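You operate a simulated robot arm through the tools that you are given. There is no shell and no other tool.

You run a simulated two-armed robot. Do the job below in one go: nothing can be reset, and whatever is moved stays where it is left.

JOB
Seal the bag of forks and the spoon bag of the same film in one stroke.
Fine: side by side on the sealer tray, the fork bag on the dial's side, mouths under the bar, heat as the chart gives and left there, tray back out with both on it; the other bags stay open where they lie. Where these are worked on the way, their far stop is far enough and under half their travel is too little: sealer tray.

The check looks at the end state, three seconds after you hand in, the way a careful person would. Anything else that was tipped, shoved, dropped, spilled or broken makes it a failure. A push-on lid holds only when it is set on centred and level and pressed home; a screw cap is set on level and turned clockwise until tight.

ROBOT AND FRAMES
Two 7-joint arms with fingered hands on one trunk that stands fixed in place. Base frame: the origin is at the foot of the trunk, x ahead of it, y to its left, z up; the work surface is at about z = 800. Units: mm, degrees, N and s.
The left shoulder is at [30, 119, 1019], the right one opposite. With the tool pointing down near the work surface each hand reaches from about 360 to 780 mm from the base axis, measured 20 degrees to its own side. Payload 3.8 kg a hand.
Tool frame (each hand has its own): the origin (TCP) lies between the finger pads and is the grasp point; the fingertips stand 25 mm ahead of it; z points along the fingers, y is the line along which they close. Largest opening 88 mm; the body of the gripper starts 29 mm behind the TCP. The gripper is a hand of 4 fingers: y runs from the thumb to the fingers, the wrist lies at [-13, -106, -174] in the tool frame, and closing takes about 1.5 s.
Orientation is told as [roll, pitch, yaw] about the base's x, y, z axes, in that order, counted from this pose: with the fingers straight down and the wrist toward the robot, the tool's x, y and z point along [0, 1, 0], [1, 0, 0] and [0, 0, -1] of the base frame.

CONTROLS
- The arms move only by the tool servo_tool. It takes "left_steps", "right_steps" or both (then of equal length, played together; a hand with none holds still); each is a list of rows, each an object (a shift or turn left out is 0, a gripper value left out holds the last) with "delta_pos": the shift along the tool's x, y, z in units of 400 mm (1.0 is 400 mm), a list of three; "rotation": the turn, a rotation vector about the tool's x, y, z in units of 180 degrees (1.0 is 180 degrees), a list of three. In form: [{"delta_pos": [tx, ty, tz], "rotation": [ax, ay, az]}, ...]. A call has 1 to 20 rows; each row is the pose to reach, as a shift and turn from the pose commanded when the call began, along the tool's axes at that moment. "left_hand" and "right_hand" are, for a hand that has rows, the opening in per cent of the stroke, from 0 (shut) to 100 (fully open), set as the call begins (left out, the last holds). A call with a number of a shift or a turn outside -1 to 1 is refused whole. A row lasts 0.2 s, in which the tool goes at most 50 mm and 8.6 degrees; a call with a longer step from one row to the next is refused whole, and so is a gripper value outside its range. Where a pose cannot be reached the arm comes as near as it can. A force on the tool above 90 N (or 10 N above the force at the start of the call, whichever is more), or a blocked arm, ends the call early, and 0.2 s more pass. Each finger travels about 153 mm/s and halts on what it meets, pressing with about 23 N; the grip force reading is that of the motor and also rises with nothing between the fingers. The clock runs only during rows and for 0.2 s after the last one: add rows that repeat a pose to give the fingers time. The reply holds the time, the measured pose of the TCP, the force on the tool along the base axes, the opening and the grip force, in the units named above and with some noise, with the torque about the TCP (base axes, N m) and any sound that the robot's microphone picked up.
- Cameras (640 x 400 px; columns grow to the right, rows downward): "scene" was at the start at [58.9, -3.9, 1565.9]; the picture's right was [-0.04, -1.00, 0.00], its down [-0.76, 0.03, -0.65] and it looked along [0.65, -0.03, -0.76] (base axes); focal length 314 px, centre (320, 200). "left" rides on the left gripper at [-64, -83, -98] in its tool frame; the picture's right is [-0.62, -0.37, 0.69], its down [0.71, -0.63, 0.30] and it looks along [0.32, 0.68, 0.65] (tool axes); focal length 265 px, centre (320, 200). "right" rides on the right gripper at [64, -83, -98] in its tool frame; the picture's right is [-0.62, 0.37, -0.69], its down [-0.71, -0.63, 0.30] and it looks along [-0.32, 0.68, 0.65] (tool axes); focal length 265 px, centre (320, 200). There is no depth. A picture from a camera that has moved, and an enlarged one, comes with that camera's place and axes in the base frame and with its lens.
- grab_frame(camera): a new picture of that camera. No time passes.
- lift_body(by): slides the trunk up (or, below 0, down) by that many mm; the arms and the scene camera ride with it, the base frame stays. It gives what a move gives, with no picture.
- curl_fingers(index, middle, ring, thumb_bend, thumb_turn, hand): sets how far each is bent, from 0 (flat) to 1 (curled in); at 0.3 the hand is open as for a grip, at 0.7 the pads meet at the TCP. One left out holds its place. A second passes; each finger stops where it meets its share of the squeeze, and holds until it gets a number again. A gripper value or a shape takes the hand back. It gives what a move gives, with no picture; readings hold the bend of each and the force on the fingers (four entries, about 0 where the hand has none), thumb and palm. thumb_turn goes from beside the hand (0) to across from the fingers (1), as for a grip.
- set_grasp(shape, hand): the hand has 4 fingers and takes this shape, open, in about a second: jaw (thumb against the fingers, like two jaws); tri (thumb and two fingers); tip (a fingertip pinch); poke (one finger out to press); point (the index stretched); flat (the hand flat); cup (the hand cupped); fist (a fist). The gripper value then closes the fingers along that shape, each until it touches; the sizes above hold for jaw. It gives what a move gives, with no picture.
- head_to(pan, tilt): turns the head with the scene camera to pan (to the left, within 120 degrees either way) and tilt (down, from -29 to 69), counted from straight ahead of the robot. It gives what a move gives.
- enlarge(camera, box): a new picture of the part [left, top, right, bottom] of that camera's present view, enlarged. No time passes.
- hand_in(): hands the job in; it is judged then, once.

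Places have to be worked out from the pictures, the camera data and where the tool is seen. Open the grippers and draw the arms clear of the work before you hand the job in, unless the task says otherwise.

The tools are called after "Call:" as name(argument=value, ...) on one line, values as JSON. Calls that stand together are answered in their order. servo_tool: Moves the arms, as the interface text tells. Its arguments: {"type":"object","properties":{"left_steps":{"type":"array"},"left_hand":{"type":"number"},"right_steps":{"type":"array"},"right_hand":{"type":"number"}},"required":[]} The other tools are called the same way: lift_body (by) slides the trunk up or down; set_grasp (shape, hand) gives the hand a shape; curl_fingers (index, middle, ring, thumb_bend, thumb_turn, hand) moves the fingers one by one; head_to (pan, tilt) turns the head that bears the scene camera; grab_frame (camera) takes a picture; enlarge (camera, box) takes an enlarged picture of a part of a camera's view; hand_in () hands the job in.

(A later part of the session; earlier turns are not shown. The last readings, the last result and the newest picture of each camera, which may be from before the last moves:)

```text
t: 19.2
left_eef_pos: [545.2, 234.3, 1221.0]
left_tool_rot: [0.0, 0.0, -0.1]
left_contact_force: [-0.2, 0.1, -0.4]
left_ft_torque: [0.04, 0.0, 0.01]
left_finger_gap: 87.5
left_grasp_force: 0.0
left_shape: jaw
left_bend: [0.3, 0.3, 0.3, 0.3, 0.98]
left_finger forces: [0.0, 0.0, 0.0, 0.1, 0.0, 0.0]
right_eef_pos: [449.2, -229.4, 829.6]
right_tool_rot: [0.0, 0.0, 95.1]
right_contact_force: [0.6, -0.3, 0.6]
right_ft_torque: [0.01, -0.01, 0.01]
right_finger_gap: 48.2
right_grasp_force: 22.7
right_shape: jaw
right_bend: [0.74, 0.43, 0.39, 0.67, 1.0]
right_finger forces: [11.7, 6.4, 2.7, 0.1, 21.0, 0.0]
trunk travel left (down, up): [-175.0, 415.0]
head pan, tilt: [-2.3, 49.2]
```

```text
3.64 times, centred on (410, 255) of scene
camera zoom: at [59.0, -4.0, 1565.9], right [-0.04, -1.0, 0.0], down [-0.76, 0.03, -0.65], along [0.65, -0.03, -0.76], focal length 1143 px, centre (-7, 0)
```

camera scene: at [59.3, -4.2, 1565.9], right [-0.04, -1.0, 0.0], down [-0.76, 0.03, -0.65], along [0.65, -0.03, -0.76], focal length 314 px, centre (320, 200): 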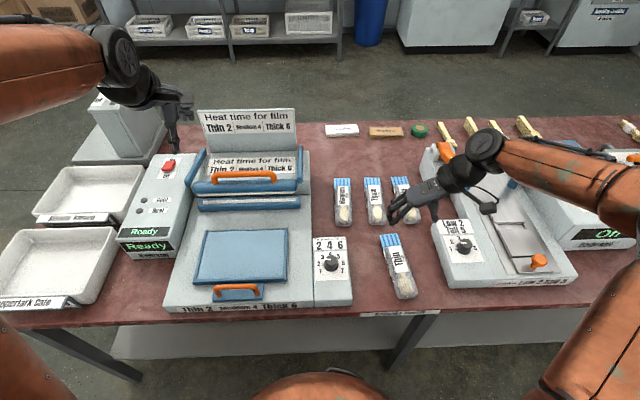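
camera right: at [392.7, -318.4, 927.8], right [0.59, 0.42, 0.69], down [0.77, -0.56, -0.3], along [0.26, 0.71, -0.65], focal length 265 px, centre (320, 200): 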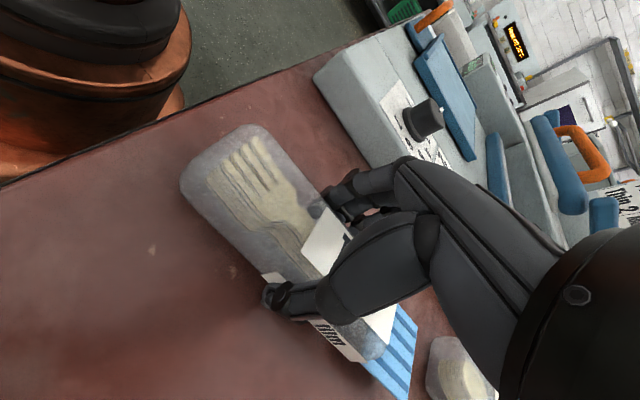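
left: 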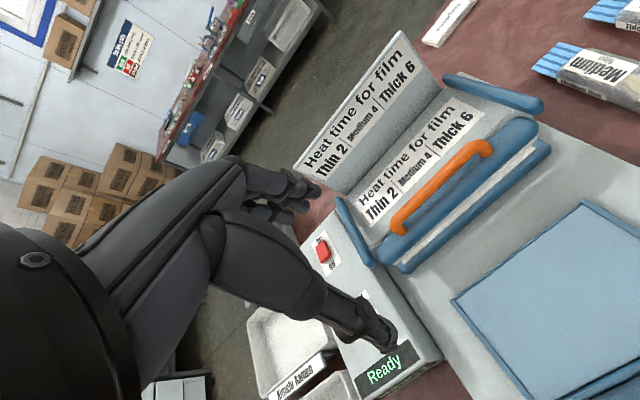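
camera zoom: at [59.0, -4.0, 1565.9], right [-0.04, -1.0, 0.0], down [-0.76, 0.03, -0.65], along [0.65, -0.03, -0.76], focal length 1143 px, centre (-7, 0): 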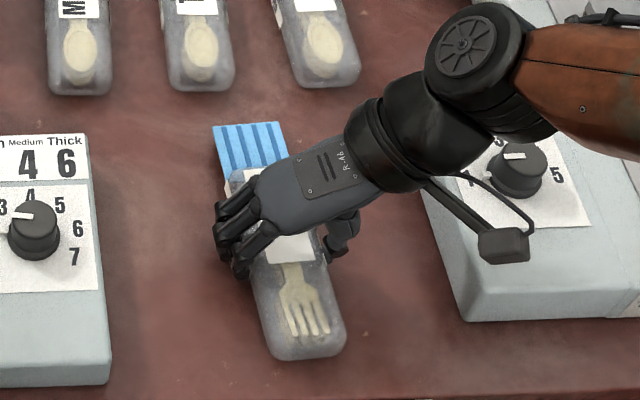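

Gripped firmly at 48 mm. I lift straight up 120 mm and look.

Call:
servo_tool(right_steps=[{"delta_pos": [0, 0, -0.03]}, {"delta_pos": [0, 0, -0.07]}, {"delta_pos": [0, 0, -0.12]}, {"delta_pos": [0, 0, -0.18]}, {"delta_pos": [0, 0, -0.24]}, {"delta_pos": [0, 0, -0.3]}, {"delta_pos": [0, 0, -0.3]}])

Call:
grab_frame(camera="right")

Call:
enlarge(camera="scene", box=[300, 150, 480, 310])

```text
t: 20.8
left_eef_pos: [546.1, 235.4, 1220.8]
left_tool_rot: [-0.1, 0.0, 0.0]
left_contact_force: [-0.5, 0.2, 0.5]
left_ft_torque: [0.02, 0.01, -0.03]
left_finger_gap: 87.6
left_grasp_force: 0.1
left_shape: jaw
left_bend: [0.3, 0.3, 0.3, 0.3, 0.98]
left_finger forces: [0.1, 0.0, 0.0, 0.1, 0.0, 0.1]
right_eef_pos: [449.1, -230.8, 948.7]
right_tool_rot: [0.0, 0.0, 95.1]
right_contact_force: [-0.6, 0.6, -0.7]
right_ft_torque: [-0.02, -0.01, 0.01]
right_finger_gap: 48.0
right_grasp_force: 23.0
right_shape: jaw
right_bend: [0.74, 0.43, 0.39, 0.67, 1.0]
right_finger forces: [11.7, 6.5, 2.8, 0.0, 21.0, 0.0]
trunk travel left (down, up): [-175.0, 415.0]
head pan, tilt: [-2.3, 49.2]
```

```text
taken
camera right: at [392.9, -319.4, 1046.5], right [0.59, 0.42, 0.69], down [0.77, -0.56, -0.31], along [0.26, 0.71, -0.65], focal length 265 px, centre (320, 200)
```

right: 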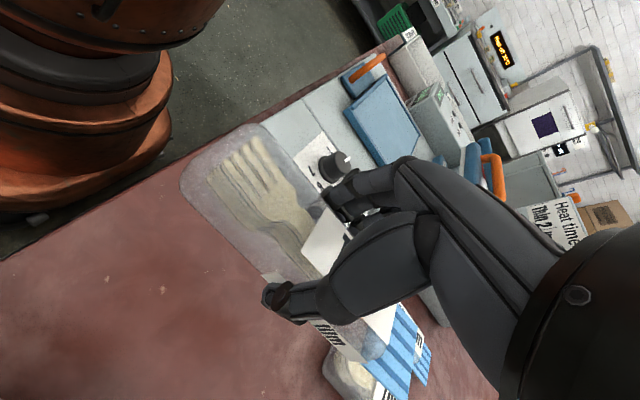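

```text
2.50 times, centred on (390, 230) of scene
camera zoom: at [59.2, -4.2, 1565.8], right [-0.04, -1.0, 0.0], down [-0.76, 0.03, -0.65], along [0.65, -0.03, -0.76], focal length 786 px, centre (145, 125)
```

zoom: 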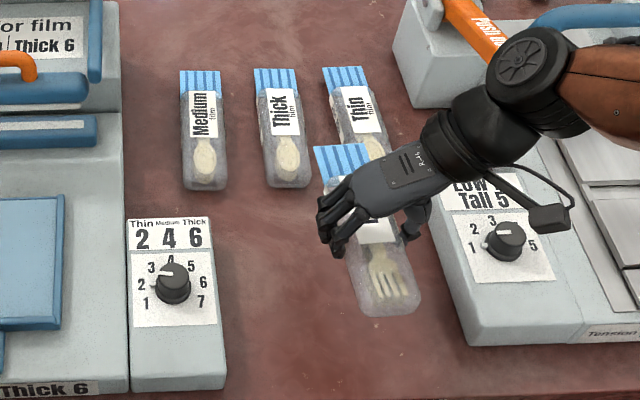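

The bag hangs level in the grip. I carry it across to above the right half of the sealer tray, squaring it up (yaw 90).

Call:
servo_tool(right_steps=[{"delta_pos": [-0.0166, 0.0732, -0.0275], "rotation": [0, 0, 0.0024]}, {"delta_pos": [-0.0332, 0.1463, -0.0275], "rotation": [0, 0, 0.0047]}, {"delta_pos": [-0.0498, 0.2195, -0.0275], "rotation": [0, 0, 0.0071]}, {"delta_pos": [-0.0663, 0.2927, -0.0275], "rotation": [0, 0, 0.0094]}, {"delta_pos": [-0.0829, 0.3658, -0.0275], "rotation": [0, 0, 0.0118]}, {"delta_pos": [-0.0995, 0.439, -0.0275], "rotation": [0, 0, 0.0142]}, {"delta_pos": [-0.1161, 0.5122, -0.0275], "rotation": [0, 0, 0.0165]}, {"delta_pos": [-0.1327, 0.5853, -0.0275], "rotation": [0, 0, 0.0189]}, {"delta_pos": [-0.1493, 0.6585, -0.0275], "rotation": [0, 0, 0.0212]}, {"delta_pos": [-0.1658, 0.7317, -0.0275], "rotation": [0, 0, 0.0236]}, {"delta_pos": [-0.1824, 0.8048, -0.0275], "rotation": [0, 0, 0.026]}, {"delta_pos": [-0.199, 0.878, -0.0275], "rotation": [0, 0, 0.0283]}, {"delta_pos": [-0.199, 0.878, -0.0275], "rotation": [0, 0, 0.0283]}])

Call:
grab_frame(camera="right")

Call:
grab_frame(camera="scene")

Call:
enlarge(camera="scene", box=[160, 140, 340, 310])

Call:
grab_frame(camera="left")

```text
t: 23.6
left_eef_pos: [546.1, 233.4, 1221.5]
left_tool_rot: [0.0, 0.0, 0.1]
left_contact_force: [0.2, 0.2, -0.7]
left_ft_torque: [0.0, 0.0, -0.03]
left_finger_gap: 87.8
left_grasp_force: 0.0
left_shape: jaw
left_bend: [0.3, 0.3, 0.3, 0.3, 0.98]
left_finger forces: [0.0, 0.0, 0.1, 0.1, 0.0, 0.0]
right_eef_pos: [497.9, 126.3, 960.2]
right_tool_rot: [0.1, 0.0, 90.0]
right_contact_force: [0.1, -1.1, -0.6]
right_ft_torque: [0.0, 0.0, -0.01]
right_finger_gap: 47.9
right_grasp_force: 22.5
right_shape: jaw
right_bend: [0.74, 0.43, 0.39, 0.67, 1.0]
right_finger forces: [11.7, 6.4, 2.8, 0.0, 20.8, 0.1]
trunk travel left (down, up): [-175.0, 415.0]
head pan, tilt: [-2.3, 49.2]
```

```text
taken
camera right: at [433.7, 42.2, 1058.4], right [0.62, 0.37, 0.69], down [0.71, -0.63, -0.3], along [0.32, 0.68, -0.65], focal length 265 px, centre (320, 200)
```

right: 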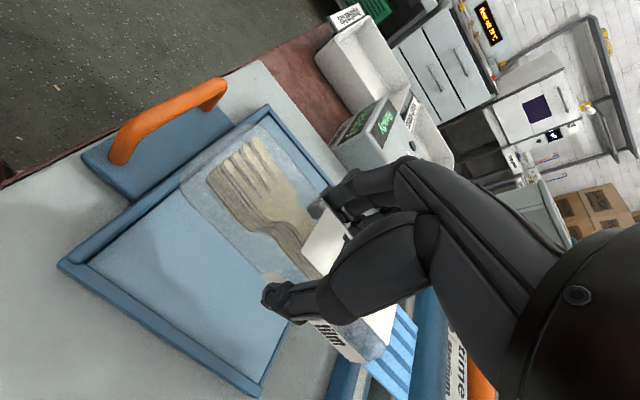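

```text
taken
camera scene: at [58.9, -4.5, 1565.9], right [-0.04, -1.0, 0.0], down [-0.76, 0.03, -0.65], along [0.65, -0.03, -0.76], focal length 314 px, centre (320, 200)
```

scene: 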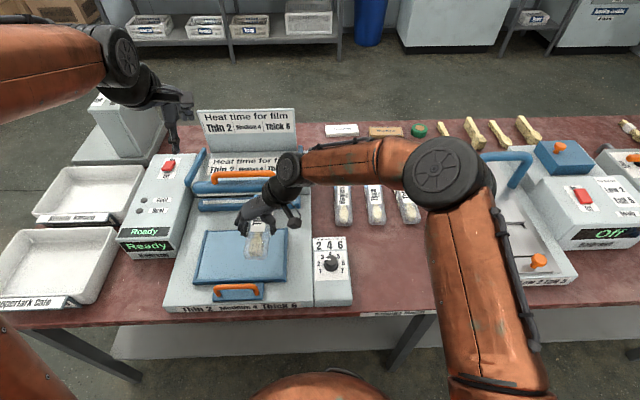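

```text
2.35 times, centred on (250, 225) of scene
camera zoom: at [58.9, -4.5, 1565.9], right [-0.04, -1.0, 0.0], down [-0.76, 0.03, -0.65], along [0.65, -0.03, -0.76], focal length 739 px, centre (485, 141)
```

zoom: 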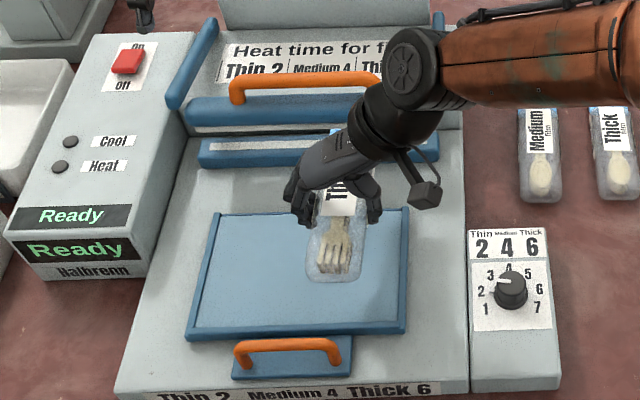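

```text
taken
camera left: at [462.4, 170.2, 1319.2], right [-0.37, -0.62, -0.69], down [-0.63, 0.71, -0.3], along [0.68, 0.33, -0.65], focal length 265 px, centre (320, 200)
```

left: 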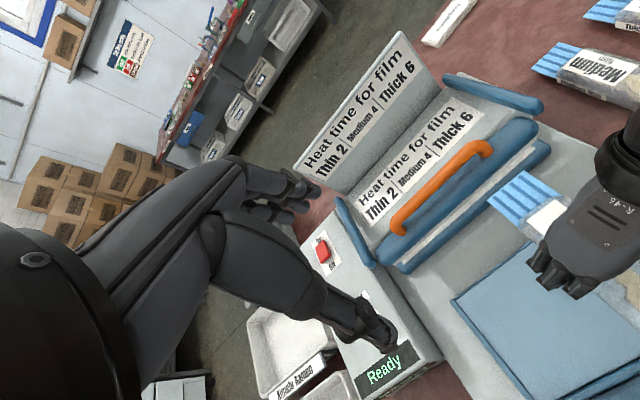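

The bag is over the tray's right half, near end at about x 427, just inside the near rim (421). I lower it to just above the tray floor.

Call:
servo_tool(right_steps=[{"delta_pos": [0.0025, 0, 0.04]}, {"delta_pos": [0.0025, 0, 0.08]}, {"delta_pos": [0.0025, 0, 0.12]}, {"delta_pos": [0.0025, 0, 0.15]}, {"delta_pos": [0.0025, 0, 0.165]}, {"delta_pos": [0.0025, 0, 0.165]}])

Call:
grab_frame(camera="right")

Call:
enlarge(camera="scene", box=[180, 180, 300, 310])

```text
t: 25.0
left_eef_pos: [546.4, 234.2, 1220.5]
left_tool_rot: [0.0, 0.0, -0.1]
left_contact_force: [0.2, -0.3, -0.3]
left_ft_torque: [-0.02, 0.0, -0.01]
left_finger_gap: 87.9
left_grasp_force: 0.1
left_shape: jaw
left_bend: [0.3, 0.3, 0.3, 0.3, 0.98]
left_finger forces: [0.0, 0.0, 0.0, 0.1, 0.0, 0.1]
right_eef_pos: [496.8, 127.5, 894.0]
right_tool_rot: [0.0, 0.0, 89.9]
right_contact_force: [0.3, -0.6, -0.7]
right_ft_torque: [0.02, -0.01, 0.01]
right_finger_gap: 48.0
right_grasp_force: 22.4
right_shape: jaw
right_bend: [0.74, 0.43, 0.39, 0.67, 1.0]
right_finger forces: [11.8, 6.4, 2.9, 0.0, 20.9, 0.0]
trunk travel left (down, up): [-175.0, 415.0]
head pan, tilt: [-2.3, 49.2]
```

```text
taken
camera right: at [432.2, 43.8, 992.4], right [0.62, 0.37, 0.69], down [0.71, -0.63, -0.3], along [0.33, 0.68, -0.65], focal length 265 px, centre (320, 200)
```

right: 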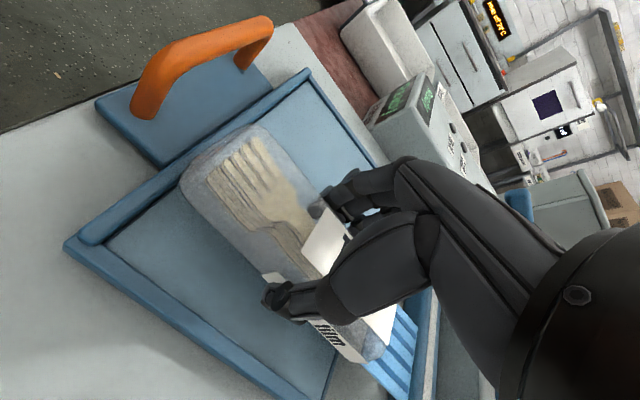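

```text
3.08 times, centred on (240, 245) of scene
camera zoom: at [59.0, -3.8, 1565.9], right [-0.04, -1.0, 0.0], down [-0.76, 0.03, -0.65], along [0.65, -0.03, -0.76], focal length 967 px, centre (566, 62)
```

zoom: 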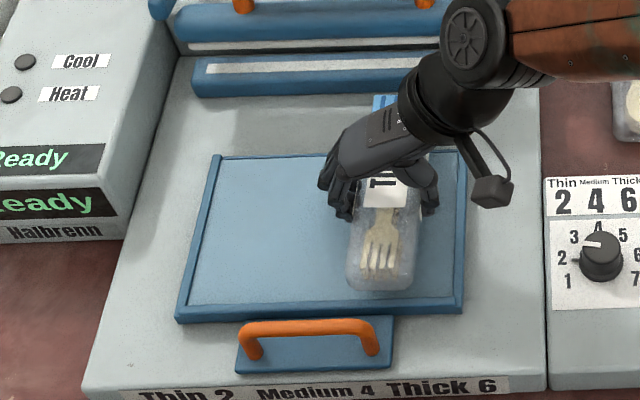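

No contact yet. I lower a few millimetres at a time, watching the force.

Call:
servo_tool(right_steps=[{"delta_pos": [0, 0, 0.005]}, {"delta_pos": [0, 0, 0.01]}])

Call:
servo_tool(right_steps=[{"delta_pos": [0, 0, 0.004]}, {"delta_pos": [0, 0, 0.0075]}])

```text
t: 25.6
left_eef_pos: [545.5, 235.1, 1221.0]
left_tool_rot: [-0.1, 0.0, 0.0]
left_contact_force: [-0.2, -0.4, -0.8]
left_ft_torque: [0.02, 0.0, 0.0]
left_finger_gap: 87.6
left_grasp_force: 0.1
left_shape: jaw
left_bend: [0.3, 0.3, 0.3, 0.3, 0.98]
left_finger forces: [0.0, 0.0, 0.0, 0.0, 0.0, 0.0]
right_eef_pos: [496.1, 126.4, 889.2]
right_tool_rot: [0.1, 0.0, 90.0]
right_contact_force: [-0.2, -0.2, -0.3]
right_ft_torque: [0.01, 0.02, -0.03]
right_finger_gap: 47.8
right_grasp_force: 23.2
right_shape: jaw
right_bend: [0.74, 0.43, 0.4, 0.67, 1.0]
right_finger forces: [11.9, 6.5, 2.8, 0.0, 21.0, 0.0]
trunk travel left (down, up): [-175.0, 415.0]
head pan, tilt: [-2.3, 49.2]
```

```text
t: 26.2
left_eef_pos: [546.5, 234.4, 1220.8]
left_tool_rot: [0.0, -0.1, 0.0]
left_contact_force: [-0.1, 0.1, 0.2]
left_ft_torque: [0.0, -0.01, -0.01]
left_finger_gap: 87.6
left_grasp_force: 0.0
left_shape: jaw
left_bend: [0.3, 0.3, 0.3, 0.3, 0.98]
left_finger forces: [0.0, 0.0, 0.0, 0.0, 0.0, 0.0]
right_eef_pos: [495.9, 125.9, 886.8]
right_tool_rot: [0.0, 0.0, 90.0]
right_contact_force: [0.3, -0.4, 0.5]
right_ft_torque: [-0.01, 0.05, -0.02]
right_finger_gap: 48.1
right_grasp_force: 22.3
right_shape: jaw
right_bend: [0.74, 0.43, 0.4, 0.67, 1.0]
right_finger forces: [12.1, 6.3, 2.9, 0.0, 21.2, 0.0]
trunk travel left (down, up): [-175.0, 415.0]
head pan, tilt: [-2.3, 49.2]
```

Call:
servo_tool(right_steps=[{"delta_pos": [0, 0, 0.004]}, {"delta_pos": [0, 0, 0.0075]}])

Call:
servo_tool(right_steps=[{"delta_pos": [0, 0, 0.004]}, {"delta_pos": [0, 0, 0.0075]}])

Call:
grab_frame(camera="right")

```text
t: 26.8
left_eef_pos: [544.9, 234.4, 1221.7]
left_tool_rot: [0.1, 0.1, 0.0]
left_contact_force: [-0.4, 0.4, -0.7]
left_ft_torque: [-0.02, 0.0, -0.03]
left_finger_gap: 87.6
left_grasp_force: 0.1
left_shape: jaw
left_bend: [0.3, 0.3, 0.3, 0.3, 0.98]
left_finger forces: [0.0, 0.0, 0.0, 0.1, 0.1, 0.1]
right_eef_pos: [494.6, 126.4, 885.5]
right_tool_rot: [-0.2, -0.1, 89.9]
right_contact_force: [0.9, -0.4, 14.4]
right_ft_torque: [-0.05, 0.03, 0.04]
right_finger_gap: 48.1
right_grasp_force: 22.7
right_shape: jaw
right_bend: [0.74, 0.43, 0.4, 0.67, 1.0]
right_finger forces: [12.9, 6.9, 3.1, 0.0, 23.2, 0.0]
trunk travel left (down, up): [-175.0, 415.0]
head pan, tilt: [-2.3, 49.2]
```

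```text
t: 27.4
left_eef_pos: [544.3, 232.6, 1222.0]
left_tool_rot: [0.0, 0.0, 0.0]
left_contact_force: [0.6, 0.1, 0.3]
left_ft_torque: [-0.02, 0.01, 0.02]
left_finger_gap: 87.5
left_grasp_force: 0.0
left_shape: jaw
left_bend: [0.3, 0.3, 0.3, 0.3, 0.98]
left_finger forces: [0.0, 0.0, 0.1, 0.0, 0.0, 0.0]
right_eef_pos: [496.5, 127.1, 884.7]
right_tool_rot: [-0.3, -0.1, 89.9]
right_contact_force: [-0.8, -0.6, 30.8]
right_ft_torque: [-0.09, 0.04, 0.03]
right_finger_gap: 48.1
right_grasp_force: 23.3
right_shape: jaw
right_bend: [0.74, 0.43, 0.4, 0.67, 1.0]
right_finger forces: [13.1, 7.2, 3.1, 0.0, 25.1, 0.1]
trunk travel left (down, up): [-175.0, 415.0]
head pan, tilt: [-2.3, 49.2]
```

```text
taken
camera right: at [431.4, 43.3, 981.0], right [0.62, 0.36, 0.7], down [0.72, -0.63, -0.3], along [0.33, 0.69, -0.65], focal length 265 px, centre (320, 200)
```

right: 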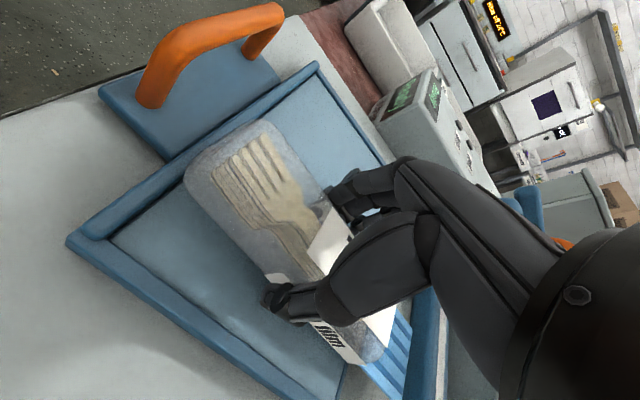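

Contact: the bag sits on the tray floor (30 N). I ease up, open the fingers partway, and lift straight off.

Call:
servo_tool(right_steps=[{"delta_pos": [0, 0, -0.005]}, {"delta_pos": [0, 0, -0.005]}])

Call:
servo_tool(right_steps=[{"delta_pos": [0, 0, 0]}, {"delta_pos": [0, 0, 0]}, {"delta_pos": [0, 0, 0]}, {"delta_pos": [0, 0, 0]}, {"delta_pos": [0, 0, 0]}, {"delta_pos": [0, 0, -0.03]}, {"delta_pos": [0, 0, -0.08]}, {"delta_pos": [0, 0, -0.15]}, {"delta_pos": [0, 0, -0.25]}, {"delta_pos": [0, 0, -0.35]}], right_hand=85)

Call:
grab_frame(camera="right")

Call:
enlarge(camera="scene", box=[180, 180, 300, 310])

```text
t: 28.0
left_eef_pos: [544.3, 234.2, 1222.3]
left_tool_rot: [0.1, -0.1, 0.0]
left_contact_force: [0.0, -0.1, -0.4]
left_ft_torque: [-0.03, 0.01, 0.01]
left_finger_gap: 87.6
left_grasp_force: 0.0
left_shape: jaw
left_bend: [0.3, 0.3, 0.3, 0.3, 0.98]
left_finger forces: [0.1, 0.0, 0.0, 0.1, 0.0, 0.0]
right_eef_pos: [495.4, 127.5, 883.6]
right_tool_rot: [-0.1, 0.0, 90.0]
right_contact_force: [1.8, 0.3, 25.1]
right_ft_torque: [-0.02, 0.0, 0.02]
right_finger_gap: 47.9
right_grasp_force: 22.8
right_shape: jaw
right_bend: [0.74, 0.43, 0.4, 0.67, 1.0]
right_finger forces: [13.7, 7.6, 3.4, 0.0, 23.9, 0.0]
trunk travel left (down, up): [-175.0, 415.0]
head pan, tilt: [-2.3, 49.2]
```

```text
t: 30.2
left_eef_pos: [545.2, 233.6, 1221.3]
left_tool_rot: [0.0, -0.1, 0.0]
left_contact_force: [0.5, 0.5, 0.5]
left_ft_torque: [0.0, 0.0, 0.0]
left_finger_gap: 87.6
left_grasp_force: 0.1
left_shape: jaw
left_bend: [0.3, 0.3, 0.3, 0.3, 0.98]
left_finger forces: [0.0, 0.0, 0.0, 0.1, 0.0, 0.0]
right_eef_pos: [499.0, 124.5, 1023.8]
right_tool_rot: [0.1, 0.0, 90.0]
right_contact_force: [0.1, 0.7, 0.2]
right_ft_torque: [0.02, 0.0, -0.01]
right_finger_gap: 74.7
right_grasp_force: 0.1
right_shape: jaw
right_bend: [0.28, 0.33, 0.31, 0.43, 0.99]
right_finger forces: [0.1, 0.1, 0.1, 0.1, 0.0, 0.0]
trunk travel left (down, up): [-175.0, 415.0]
head pan, tilt: [-2.3, 49.2]
```

```text
taken
camera right: at [434.0, 41.7, 1121.3], right [0.62, 0.37, 0.69], down [0.71, -0.63, -0.3], along [0.32, 0.68, -0.65], focal length 265 px, centre (320, 200)
```

right: 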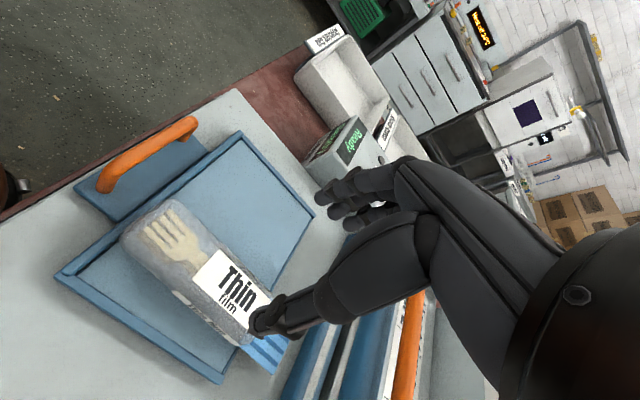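

```text
3.08 times, centred on (240, 245) of scene
camera zoom: at [58.6, -3.9, 1565.9], right [-0.04, -1.0, 0.0], down [-0.76, 0.03, -0.65], along [0.65, -0.03, -0.76], focal length 967 px, centre (566, 62)
```

zoom: 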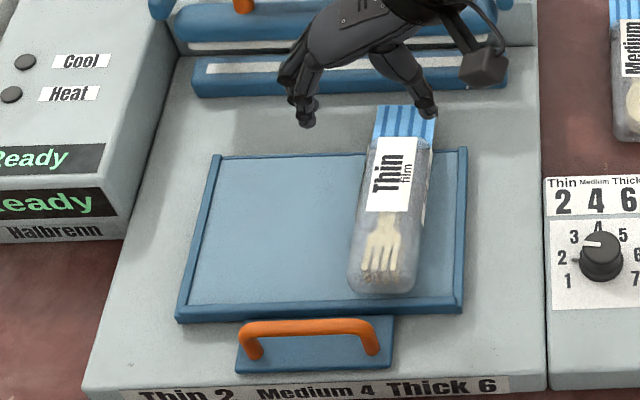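

The fork bag sits in the right half, mouth overhanging the open far edge toward the bar. Now the thin spoon bag (body about x 612–749, y -303): I head there in two stages, tilting the hand forward 35° to gain reach.

Call:
servo_tool(right_steps=[{"delta_pos": [-0.02, -0.09, -0.03]}, {"delta_pos": [-0.05, -0.18, -0.03]}, {"delta_pos": [-0.08, -0.27, -0.03]}, {"delta_pos": [-0.11, -0.36, -0.02]}, {"delta_pos": [-0.145, -0.45, 0.03]}, {"delta_pos": [-0.1775, -0.535, 0.075]}], right_hand=100)

Call:
servo_tool(right_steps=[{"delta_pos": [-0.025, -0.076, 0.023], "rotation": [0, -0.0278, -0.002]}, {"delta_pos": [-0.05, -0.152, 0.046], "rotation": [0, -0.0555, -0.004]}, {"delta_pos": [-0.075, -0.228, 0.069], "rotation": [0, -0.0833, -0.006]}, {"delta_pos": [-0.1, -0.304, 0.091], "rotation": [0, -0.1111, -0.008]}, {"delta_pos": [-0.125, -0.38, 0.114], "rotation": [0, -0.1389, -0.011]}, {"delta_pos": [-0.15, -0.456, 0.137], "rotation": [0, -0.1667, -0.013]}, {"delta_pos": [-0.175, -0.5325, 0.15], "rotation": [0, -0.1944, -0.015]}, {"delta_pos": [-0.175, -0.5325, 0.15], "rotation": [0, -0.1944, -0.015]}])

Call:
grab_frame(camera="right")

Call:
grab_frame(camera="scene")

```text
t: 31.6
left_eef_pos: [546.8, 233.9, 1221.7]
left_tool_rot: [0.1, 0.0, 0.0]
left_contact_force: [-0.3, 0.0, -0.4]
left_ft_torque: [0.0, 0.03, -0.03]
left_finger_gap: 87.7
left_grasp_force: 0.0
left_shape: jaw
left_bend: [0.3, 0.3, 0.3, 0.3, 0.98]
left_finger forces: [0.0, 0.0, 0.0, 0.0, 0.0, 0.0]
right_eef_pos: [567.1, -90.8, 993.6]
right_tool_rot: [0.0, 0.1, 90.0]
right_contact_force: [0.0, 0.4, -0.4]
right_ft_torque: [0.01, -0.01, 0.05]
right_finger_gap: 87.9
right_grasp_force: 0.0
right_shape: jaw
right_bend: [0.3, 0.3, 0.3, 0.3, 0.98]
right_finger forces: [0.0, 0.0, 0.0, 0.0, 0.1, 0.1]
trunk travel left (down, up): [-175.0, 415.0]
head pan, tilt: [-2.3, 49.2]
```

```text
t: 33.4
left_eef_pos: [545.9, 234.2, 1221.5]
left_tool_rot: [-0.1, 0.1, 0.0]
left_contact_force: [0.0, -0.1, 0.0]
left_ft_torque: [0.0, 0.03, 0.0]
left_finger_gap: 87.7
left_grasp_force: 0.0
left_shape: jaw
left_bend: [0.3, 0.3, 0.3, 0.3, 0.98]
left_finger forces: [0.0, 0.0, 0.0, 0.0, 0.0, 0.1]
right_eef_pos: [635.4, -300.7, 932.5]
right_tool_rot: [-35.1, 0.8, 92.5]
right_contact_force: [-0.7, -0.7, -0.8]
right_ft_torque: [-0.01, -0.01, 0.01]
right_finger_gap: 87.8
right_grasp_force: 0.0
right_shape: jaw
right_bend: [0.3, 0.3, 0.3, 0.3, 0.98]
right_finger forces: [0.0, 0.0, 0.0, 0.1, 0.0, 0.0]
trunk travel left (down, up): [-175.0, 415.0]
head pan, tilt: [-2.3, 49.2]
```

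```text
taken
camera right: at [529.5, -388.3, 977.3], right [0.09, 0.39, 0.92], down [0.79, -0.59, 0.17], along [0.61, 0.71, -0.36], focal length 265 px, centre (320, 200)
```

right: 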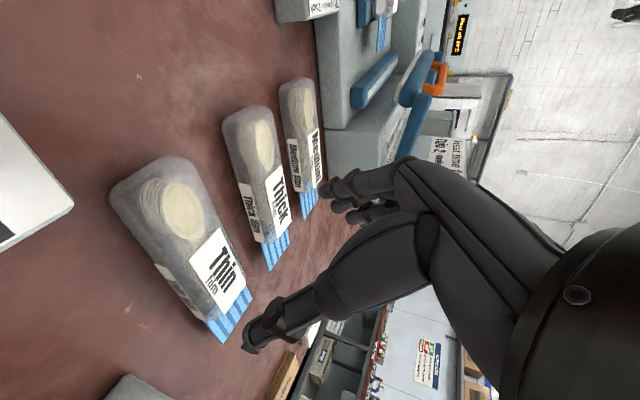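

```text
taken
camera scene: at [59.0, -3.5, 1565.9], right [-0.04, -1.0, 0.0], down [-0.76, 0.03, -0.65], along [0.65, -0.03, -0.76], focal length 314 px, centre (320, 200)
```

scene: 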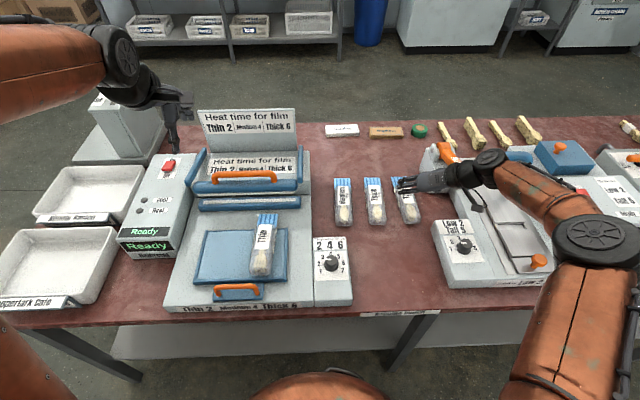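

The pose is reached with no contact. I check clearance around the wrist and lever of the neighbouring machine, and the spoon bag's exact place.

Call:
enlarge(camera="scene", box=[320, 110, 560, 290])

Call:
enlarge(camera="right", box=[60, 60, 340, 380])

Call:
enlarge(camera="scene", box=[380, 160, 440, 240])

```text
2.22 times, centred on (440, 200) of scene
camera zoom: at [59.0, -3.5, 1565.9], right [-0.04, -1.0, 0.0], down [-0.76, 0.03, -0.65], along [0.65, -0.03, -0.76], focal length 698 px, centre (53, 200)
```

zoom: 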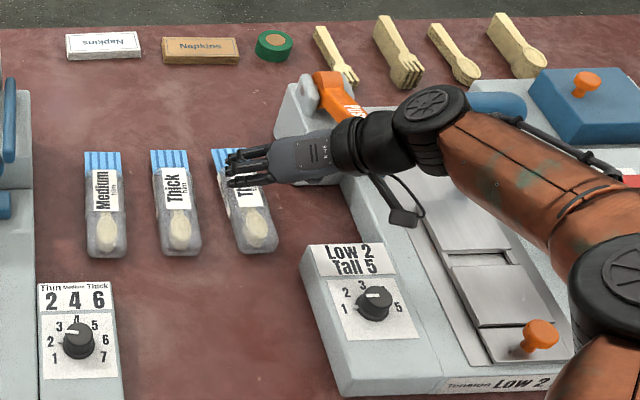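

```text
1.25 times, centred on (200, 220) of right
camera zoom: at [529.5, -388.3, 977.3], right [0.09, 0.39, 0.92], down [0.79, -0.59, 0.17], along [0.61, 0.71, -0.36], focal length 332 px, centre (470, 175)
```

zoom: 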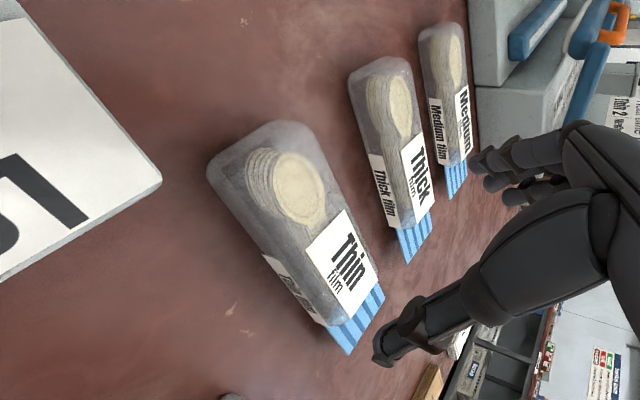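

```text
5.00 times, centred on (410, 200) of scene
camera zoom: at [59.0, -3.5, 1565.9], right [-0.04, -1.0, 0.0], down [-0.76, 0.03, -0.65], along [0.65, -0.03, -0.76], focal length 1571 px, centre (-130, 200)
```

zoom: 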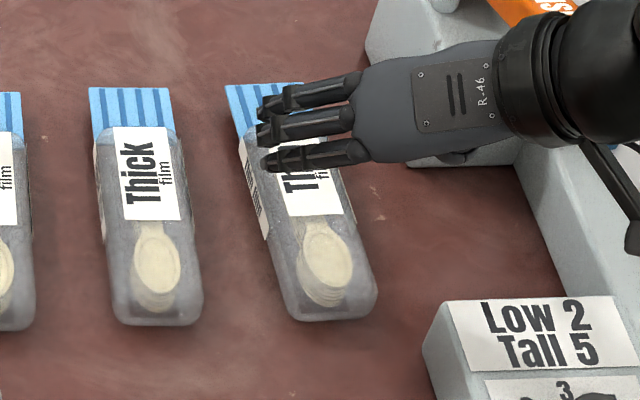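

The wrist camera would come too close to the neighbour's dial box at 35° tilt, so I reduce the tilt to 25° and check that the pose is still reached over the grip point.

Call:
servo_tool(right_steps=[{"delta_pos": [-0.015, -0.0033, 0.01], "rotation": [0, 0.028, 0]}, {"delta_pos": [-0.031, -0.0066, 0.0215], "rotation": [0, 0.0556, 0]}, {"delta_pos": [-0.031, -0.0066, 0.0215], "rotation": [0, 0.0556, 0]}, {"delta_pos": [-0.031, -0.0066, 0.0215], "rotation": [0, 0.0556, 0]}])

Call:
enlarge(camera="scene", box=[380, 140, 520, 260])

```text
t: 34.4
left_eef_pos: [545.2, 234.1, 1220.7]
left_tool_rot: [0.1, 0.0, 0.0]
left_contact_force: [0.2, -1.2, 0.1]
left_ft_torque: [-0.02, 0.01, 0.0]
left_finger_gap: 87.6
left_grasp_force: 0.1
left_shape: jaw
left_bend: [0.3, 0.3, 0.3, 0.3, 0.98]
left_finger forces: [0.0, 0.1, 0.0, 0.1, 0.0, 0.1]
right_eef_pos: [651.7, -301.0, 932.5]
right_tool_rot: [-24.9, 0.8, 92.4]
right_contact_force: [-0.6, -0.3, 0.5]
right_ft_torque: [-0.02, -0.02, -0.05]
right_finger_gap: 87.9
right_grasp_force: 0.1
right_shape: jaw
right_bend: [0.3, 0.3, 0.3, 0.3, 0.98]
right_finger forces: [0.0, 0.0, 0.0, 0.1, 0.0, 0.1]
trunk travel left (down, up): [-175.0, 415.0]
head pan, tilt: [-2.3, 49.2]
```

```text
3.33 times, centred on (450, 200) of scene
camera zoom: at [59.3, -3.8, 1565.9], right [-0.04, -1.0, 0.0], down [-0.76, 0.03, -0.65], along [0.65, -0.03, -0.76], focal length 1048 px, centre (-113, 200)
```

zoom: 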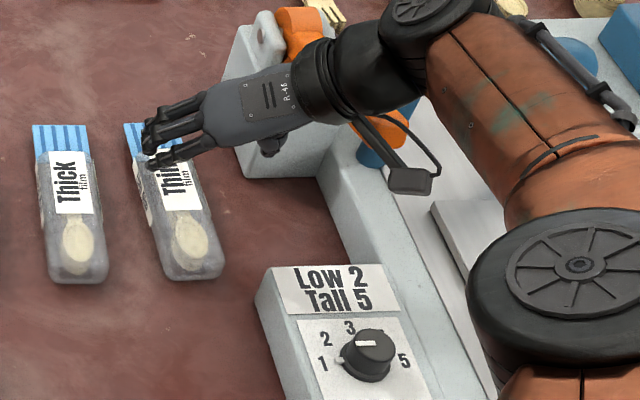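

Reached accurately. I descend vertically, first 62 mm, and check.

Call:
servo_tool(right_steps=[{"delta_pos": [0.0218, -0.001, 0.0466]}, {"delta_pos": [0.0436, -0.002, 0.0932]}, {"delta_pos": [0.0654, -0.003, 0.1398]}, {"delta_pos": [0.0654, -0.003, 0.1398]}])

Call:
enlarge(camera="scene", box=[380, 140, 520, 260])

Call:
grab_frame(camera="right")

```text
t: 35.4
left_eef_pos: [546.2, 235.7, 1220.9]
left_tool_rot: [0.0, -0.1, 0.2]
left_contact_force: [-0.2, -0.7, -0.1]
left_ft_torque: [-0.02, 0.02, -0.01]
left_finger_gap: 87.5
left_grasp_force: 0.2
left_shape: jaw
left_bend: [0.3, 0.3, 0.3, 0.3, 0.98]
left_finger forces: [0.0, 0.0, 0.0, 0.0, 0.1, 0.1]
right_eef_pos: [650.4, -302.5, 872.9]
right_tool_rot: [-25.0, 0.8, 92.7]
right_contact_force: [1.0, 0.4, 0.0]
right_ft_torque: [-0.02, -0.04, 0.0]
right_finger_gap: 87.8
right_grasp_force: 0.0
right_shape: jaw
right_bend: [0.3, 0.3, 0.3, 0.3, 0.98]
right_finger forces: [0.0, 0.0, 0.0, 0.0, 0.0, 0.0]
trunk travel left (down, up): [-175.0, 415.0]
head pan, tilt: [-2.3, 49.2]
```

```text
3.33 times, centred on (450, 200) of scene
camera zoom: at [58.4, -3.0, 1565.9], right [-0.04, -1.0, 0.0], down [-0.76, 0.03, -0.65], along [0.65, -0.03, -0.76], focal length 1048 px, centre (-113, 200)
```

zoom: 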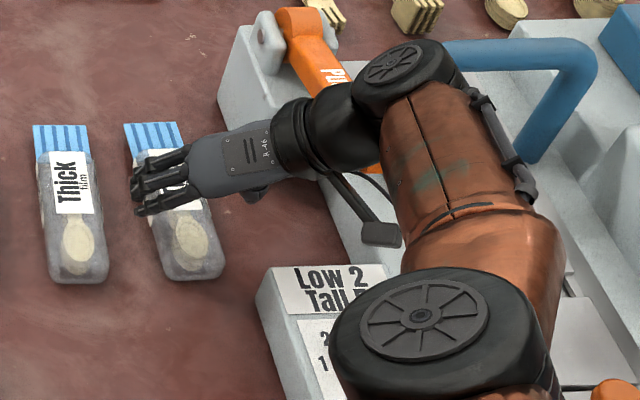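

```text
taken
camera right: at [553.9, -389.7, 936.0], right [0.25, 0.39, 0.88], down [0.8, -0.59, 0.03], along [0.54, 0.7, -0.47], focal length 265 px, centre (320, 200)
```

right: 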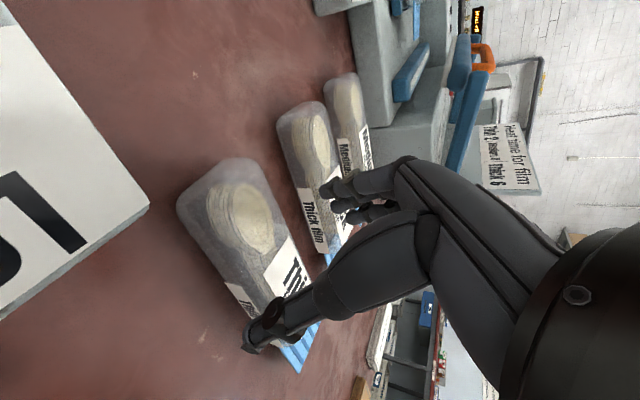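

Clear so far. I descend the remaining 43 mm to grip height.

Call:
servo_tool(right_steps=[{"delta_pos": [0.0145, -0.001, 0.031]}, {"delta_pos": [0.029, -0.001, 0.062]}, {"delta_pos": [0.0455, -0.001, 0.0975]}, {"delta_pos": [0.0455, -0.001, 0.0975]}])

Call:
enlarge(camera="scene", box=[380, 140, 520, 260])

Call:
grab_frame(camera="right")

```text
t: 36.4
left_eef_pos: [540.2, 240.4, 1223.2]
left_tool_rot: [-0.5, -0.2, 0.0]
left_contact_force: [0.2, -0.3, 0.2]
left_ft_torque: [0.03, -0.01, -0.03]
left_finger_gap: 87.6
left_grasp_force: 0.0
left_shape: jaw
left_bend: [0.3, 0.3, 0.3, 0.3, 0.98]
left_finger forces: [0.0, 0.0, 0.1, 0.1, 0.0, 0.0]
right_eef_pos: [635.8, -293.0, 840.2]
right_tool_rot: [-25.6, 1.2, 93.0]
right_contact_force: [-1.0, 0.1, 0.6]
right_ft_torque: [0.0, 0.01, -0.03]
right_finger_gap: 88.0
right_grasp_force: 0.0
right_shape: jaw
right_bend: [0.3, 0.3, 0.3, 0.3, 0.98]
right_finger forces: [0.1, 0.1, 0.1, 0.0, 0.1, 0.0]
right hand out of reach, approached as far as the arm can: row 1, 2, 3, 4
trunk travel left (down, up): [-175.0, 415.0]
head pan, tilt: [-2.3, 49.2]
```

```text
3.33 times, centred on (450, 200) of scene
camera zoom: at [50.6, 7.4, 1566.5], right [-0.04, -1.0, 0.01], down [-0.75, 0.02, -0.66], along [0.66, -0.03, -0.75], focal length 1048 px, centre (-113, 200)
```

zoom: 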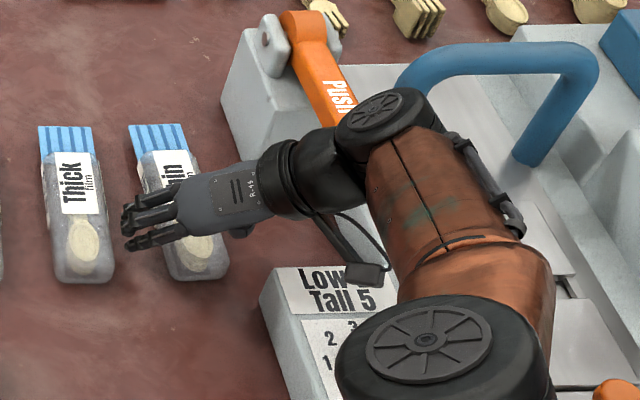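

```text
taken
camera right: at [541.1, -380.1, 903.1], right [0.24, 0.4, 0.88], down [0.81, -0.59, 0.05], along [0.54, 0.7, -0.46], focal length 265 px, centre (320, 200)
```

right: 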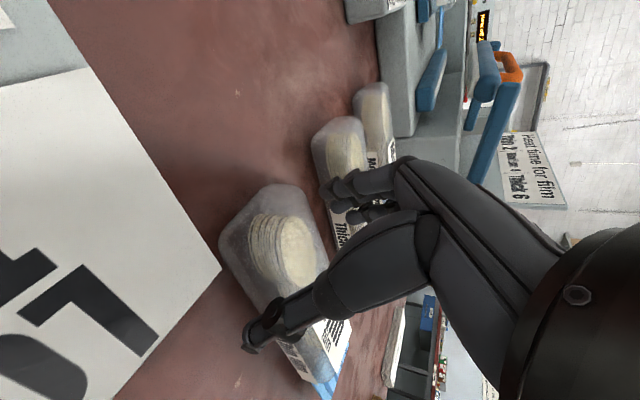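

The arm is at its limit and even the trunk shifted slightly, so something is strained. I back off upward at once.

Call:
servo_tool(right_steps=[{"delta_pos": [-0.04, 0, -0.085]}, {"delta_pos": [-0.0654, 0, -0.14]}, {"delta_pos": [-0.0654, 0, -0.14]}])

Call:
grab_frame(camera="scene")

Call:
grab_frame(camera="right")

```text
t: 37.2
left_eef_pos: [545.7, 234.6, 1221.1]
left_tool_rot: [0.0, -0.1, 0.0]
left_contact_force: [-0.1, 0.6, -1.4]
left_ft_torque: [0.0, 0.01, 0.02]
left_finger_gap: 87.3
left_grasp_force: 0.1
left_shape: jaw
left_bend: [0.3, 0.3, 0.3, 0.3, 0.98]
left_finger forces: [0.0, 0.0, 0.0, 0.1, 0.0, 0.0]
right_eef_pos: [640.4, -302.2, 891.7]
right_tool_rot: [-24.8, 1.0, 92.2]
right_contact_force: [0.3, -0.1, 1.3]
right_ft_torque: [-0.04, -0.01, -0.02]
right_finger_gap: 88.1
right_grasp_force: 0.1
right_shape: jaw
right_bend: [0.3, 0.3, 0.3, 0.3, 0.98]
right_finger forces: [0.0, 0.1, 0.0, 0.0, 0.0, 0.1]
trunk travel left (down, up): [-175.0, 415.0]
head pan, tilt: [-2.3, 49.2]
```

```text
taken
camera scene: at [58.2, -3.9, 1565.8], right [-0.04, -1.0, 0.0], down [-0.76, 0.03, -0.65], along [0.65, -0.03, -0.76], focal length 314 px, centre (320, 200)
```

scene: 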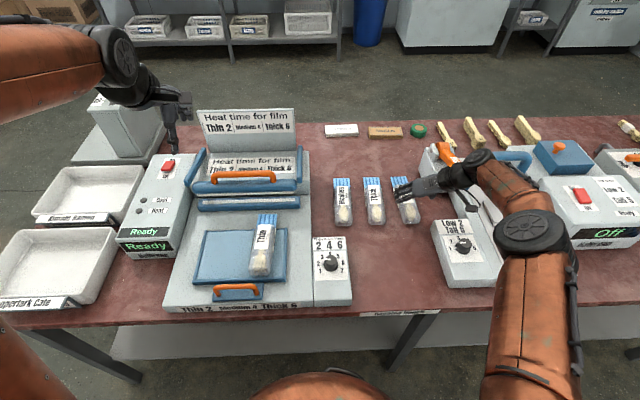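

```text
taken
camera right: at [543.4, -389.2, 954.7], right [0.25, 0.39, 0.88], down [0.8, -0.6, 0.04], along [0.54, 0.7, -0.47], focal length 265 px, centre (320, 200)
```

right: 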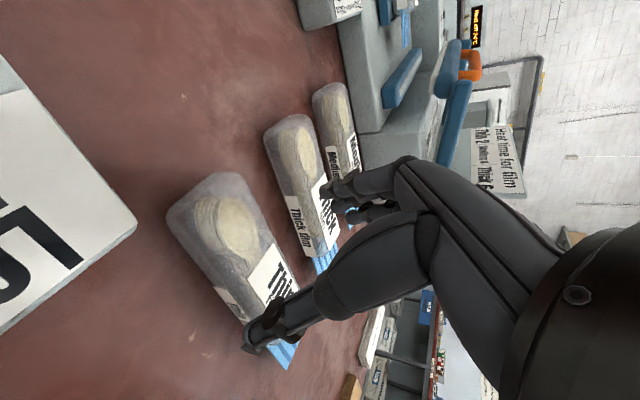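

The arm and trunk are back to normal and nothing looks disturbed. The wrist-right pose is at its limit there, so I will pick the spoon bag with the hand turned the other way (wrist to the left); first I pull back up and go vertical.

Call:
servo_tool(right_steps=[{"delta_pos": [0.022, 0.01, -0.069], "rotation": [0, 0.01, 0]}, {"delta_pos": [0.044, 0.03, -0.138], "rotation": [0, 0.03, 0]}, {"delta_pos": [0.066, 0.06, -0.207], "rotation": [0, 0.06, 0]}, {"delta_pos": [0.088, 0.09, -0.276], "rotation": [0, 0.09, 0]}, {"delta_pos": [0.11, 0.12, -0.345], "rotation": [0, 0.12, 0]}, {"delta_pos": [0.131, 0.1425, -0.414], "rotation": [0, 0.139, 0]}, {"delta_pos": [0.131, 0.1425, -0.414], "rotation": [0, 0.139, 0]}])

Call:
servo_tool(right_steps=[{"rotation": [0, 0, 0.045]}, {"rotation": [0, 0, 0.09]}, {"rotation": [0, 0, 0.135]}, {"rotation": [0, 0, 0.18]}, {"rotation": [0, 0, 0.225]}, {"rotation": [0, 0, 0.27]}, {"rotation": [0, 0, 0.315]}, {"rotation": [0, 0, 0.36]}, {"rotation": [0, 0, 0.405]}, {"rotation": [0, 0, 0.45]}, {"rotation": [0, 0, 0.495]}, {"rotation": [0, 0, 0.495]}])

Call:
servo_tool(right_steps=[{"rotation": [0, 0, 0.045]}, {"rotation": [0, 0, 0.09]}, {"rotation": [0, 0, 0.135]}, {"rotation": [0, 0, 0.18]}, {"rotation": [0, 0, 0.225]}, {"rotation": [0, 0, 0.27]}, {"rotation": [0, 0, 0.315]}, {"rotation": [0, 0, 0.36]}, {"rotation": [0, 0, 0.405]}, {"rotation": [0, 0, 0.45]}, {"rotation": [0, 0, 0.49]}, {"rotation": [0, 0, 0.49]}])

Call:
grab_frame(camera="scene")

Call:
grab_frame(camera="right")

```text
t: 38.8
left_eef_pos: [546.3, 234.5, 1221.0]
left_tool_rot: [-0.1, 0.0, 0.0]
left_contact_force: [0.6, -0.4, -1.1]
left_ft_torque: [-0.02, 0.04, 0.01]
left_finger_gap: 87.7
left_grasp_force: 0.1
left_shape: jaw
left_bend: [0.3, 0.3, 0.3, 0.3, 0.98]
left_finger forces: [0.0, 0.0, 0.0, 0.0, 0.0, 0.1]
right_eef_pos: [521.5, -249.9, 1018.0]
right_tool_rot: [0.2, 0.8, 92.5]
right_contact_force: [-0.3, -0.5, 0.2]
right_ft_torque: [0.02, -0.01, 0.02]
right_finger_gap: 87.9
right_grasp_force: 0.0
right_shape: jaw
right_bend: [0.3, 0.3, 0.3, 0.3, 0.98]
right_finger forces: [0.0, 0.1, 0.0, 0.0, 0.0, 0.0]
trunk travel left (down, up): [-175.0, 415.0]
head pan, tilt: [-2.3, 49.2]
```

```text
t: 41.4
left_eef_pos: [547.2, 234.7, 1221.3]
left_tool_rot: [0.0, 0.0, -0.1]
left_contact_force: [0.1, 0.0, 0.1]
left_ft_torque: [-0.01, 0.02, 0.03]
left_finger_gap: 87.6
left_grasp_force: 0.0
left_shape: jaw
left_bend: [0.3, 0.3, 0.3, 0.3, 0.98]
left_finger forces: [0.0, 0.0, 0.0, 0.0, 0.1, 0.0]
right_eef_pos: [518.9, -248.8, 1018.3]
right_tool_rot: [-0.8, 0.1, 3.3]
right_contact_force: [0.4, -0.1, 0.3]
right_ft_torque: [0.0, -0.01, 0.01]
right_finger_gap: 87.8
right_grasp_force: 0.1
right_shape: jaw
right_bend: [0.3, 0.3, 0.3, 0.3, 0.98]
right_finger forces: [0.0, 0.0, 0.0, 0.0, 0.1, 0.0]
trunk travel left (down, up): [-175.0, 415.0]
head pan, tilt: [-2.3, 49.2]
```

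```text
t: 44.0
left_eef_pos: [545.2, 234.4, 1222.2]
left_tool_rot: [0.0, -0.1, 0.0]
left_contact_force: [0.1, 0.1, 0.1]
left_ft_torque: [-0.03, 0.04, -0.02]
left_finger_gap: 87.6
left_grasp_force: 0.0
left_shape: jaw
left_bend: [0.3, 0.3, 0.3, 0.3, 0.98]
left_finger forces: [0.0, 0.1, 0.1, 0.0, 0.0, 0.0]
right_eef_pos: [520.7, -247.7, 1018.3]
right_tool_rot: [-0.1, -0.8, -84.9]
right_contact_force: [-0.1, 0.2, -0.1]
right_ft_torque: [0.0, 0.01, 0.0]
right_finger_gap: 88.0
right_grasp_force: 0.1
right_shape: jaw
right_bend: [0.3, 0.3, 0.3, 0.3, 0.98]
right_finger forces: [0.1, 0.0, 0.1, 0.1, 0.1, 0.0]
trunk travel left (down, up): [-175.0, 415.0]
head pan, tilt: [-2.3, 49.2]
```

```text
taken
camera scene: at [58.7, -3.8, 1565.9], right [-0.04, -1.0, 0.0], down [-0.76, 0.03, -0.65], along [0.65, -0.03, -0.76], focal length 314 px, centre (320, 200)
```

scene: 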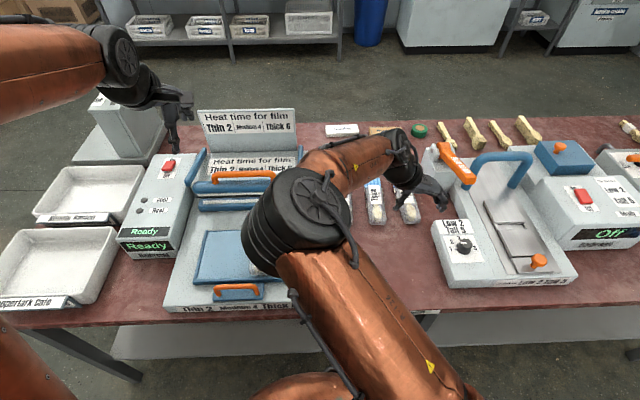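

```text
taken
camera right: at [576.8, -158.3, 1114.3], right [-0.58, -0.41, 0.7], down [-0.77, 0.56, -0.31], along [-0.26, -0.72, -0.64], focal length 265 px, centre (320, 200)
```

right: 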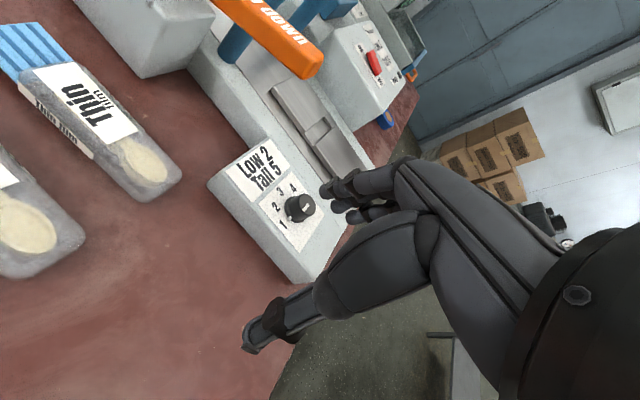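

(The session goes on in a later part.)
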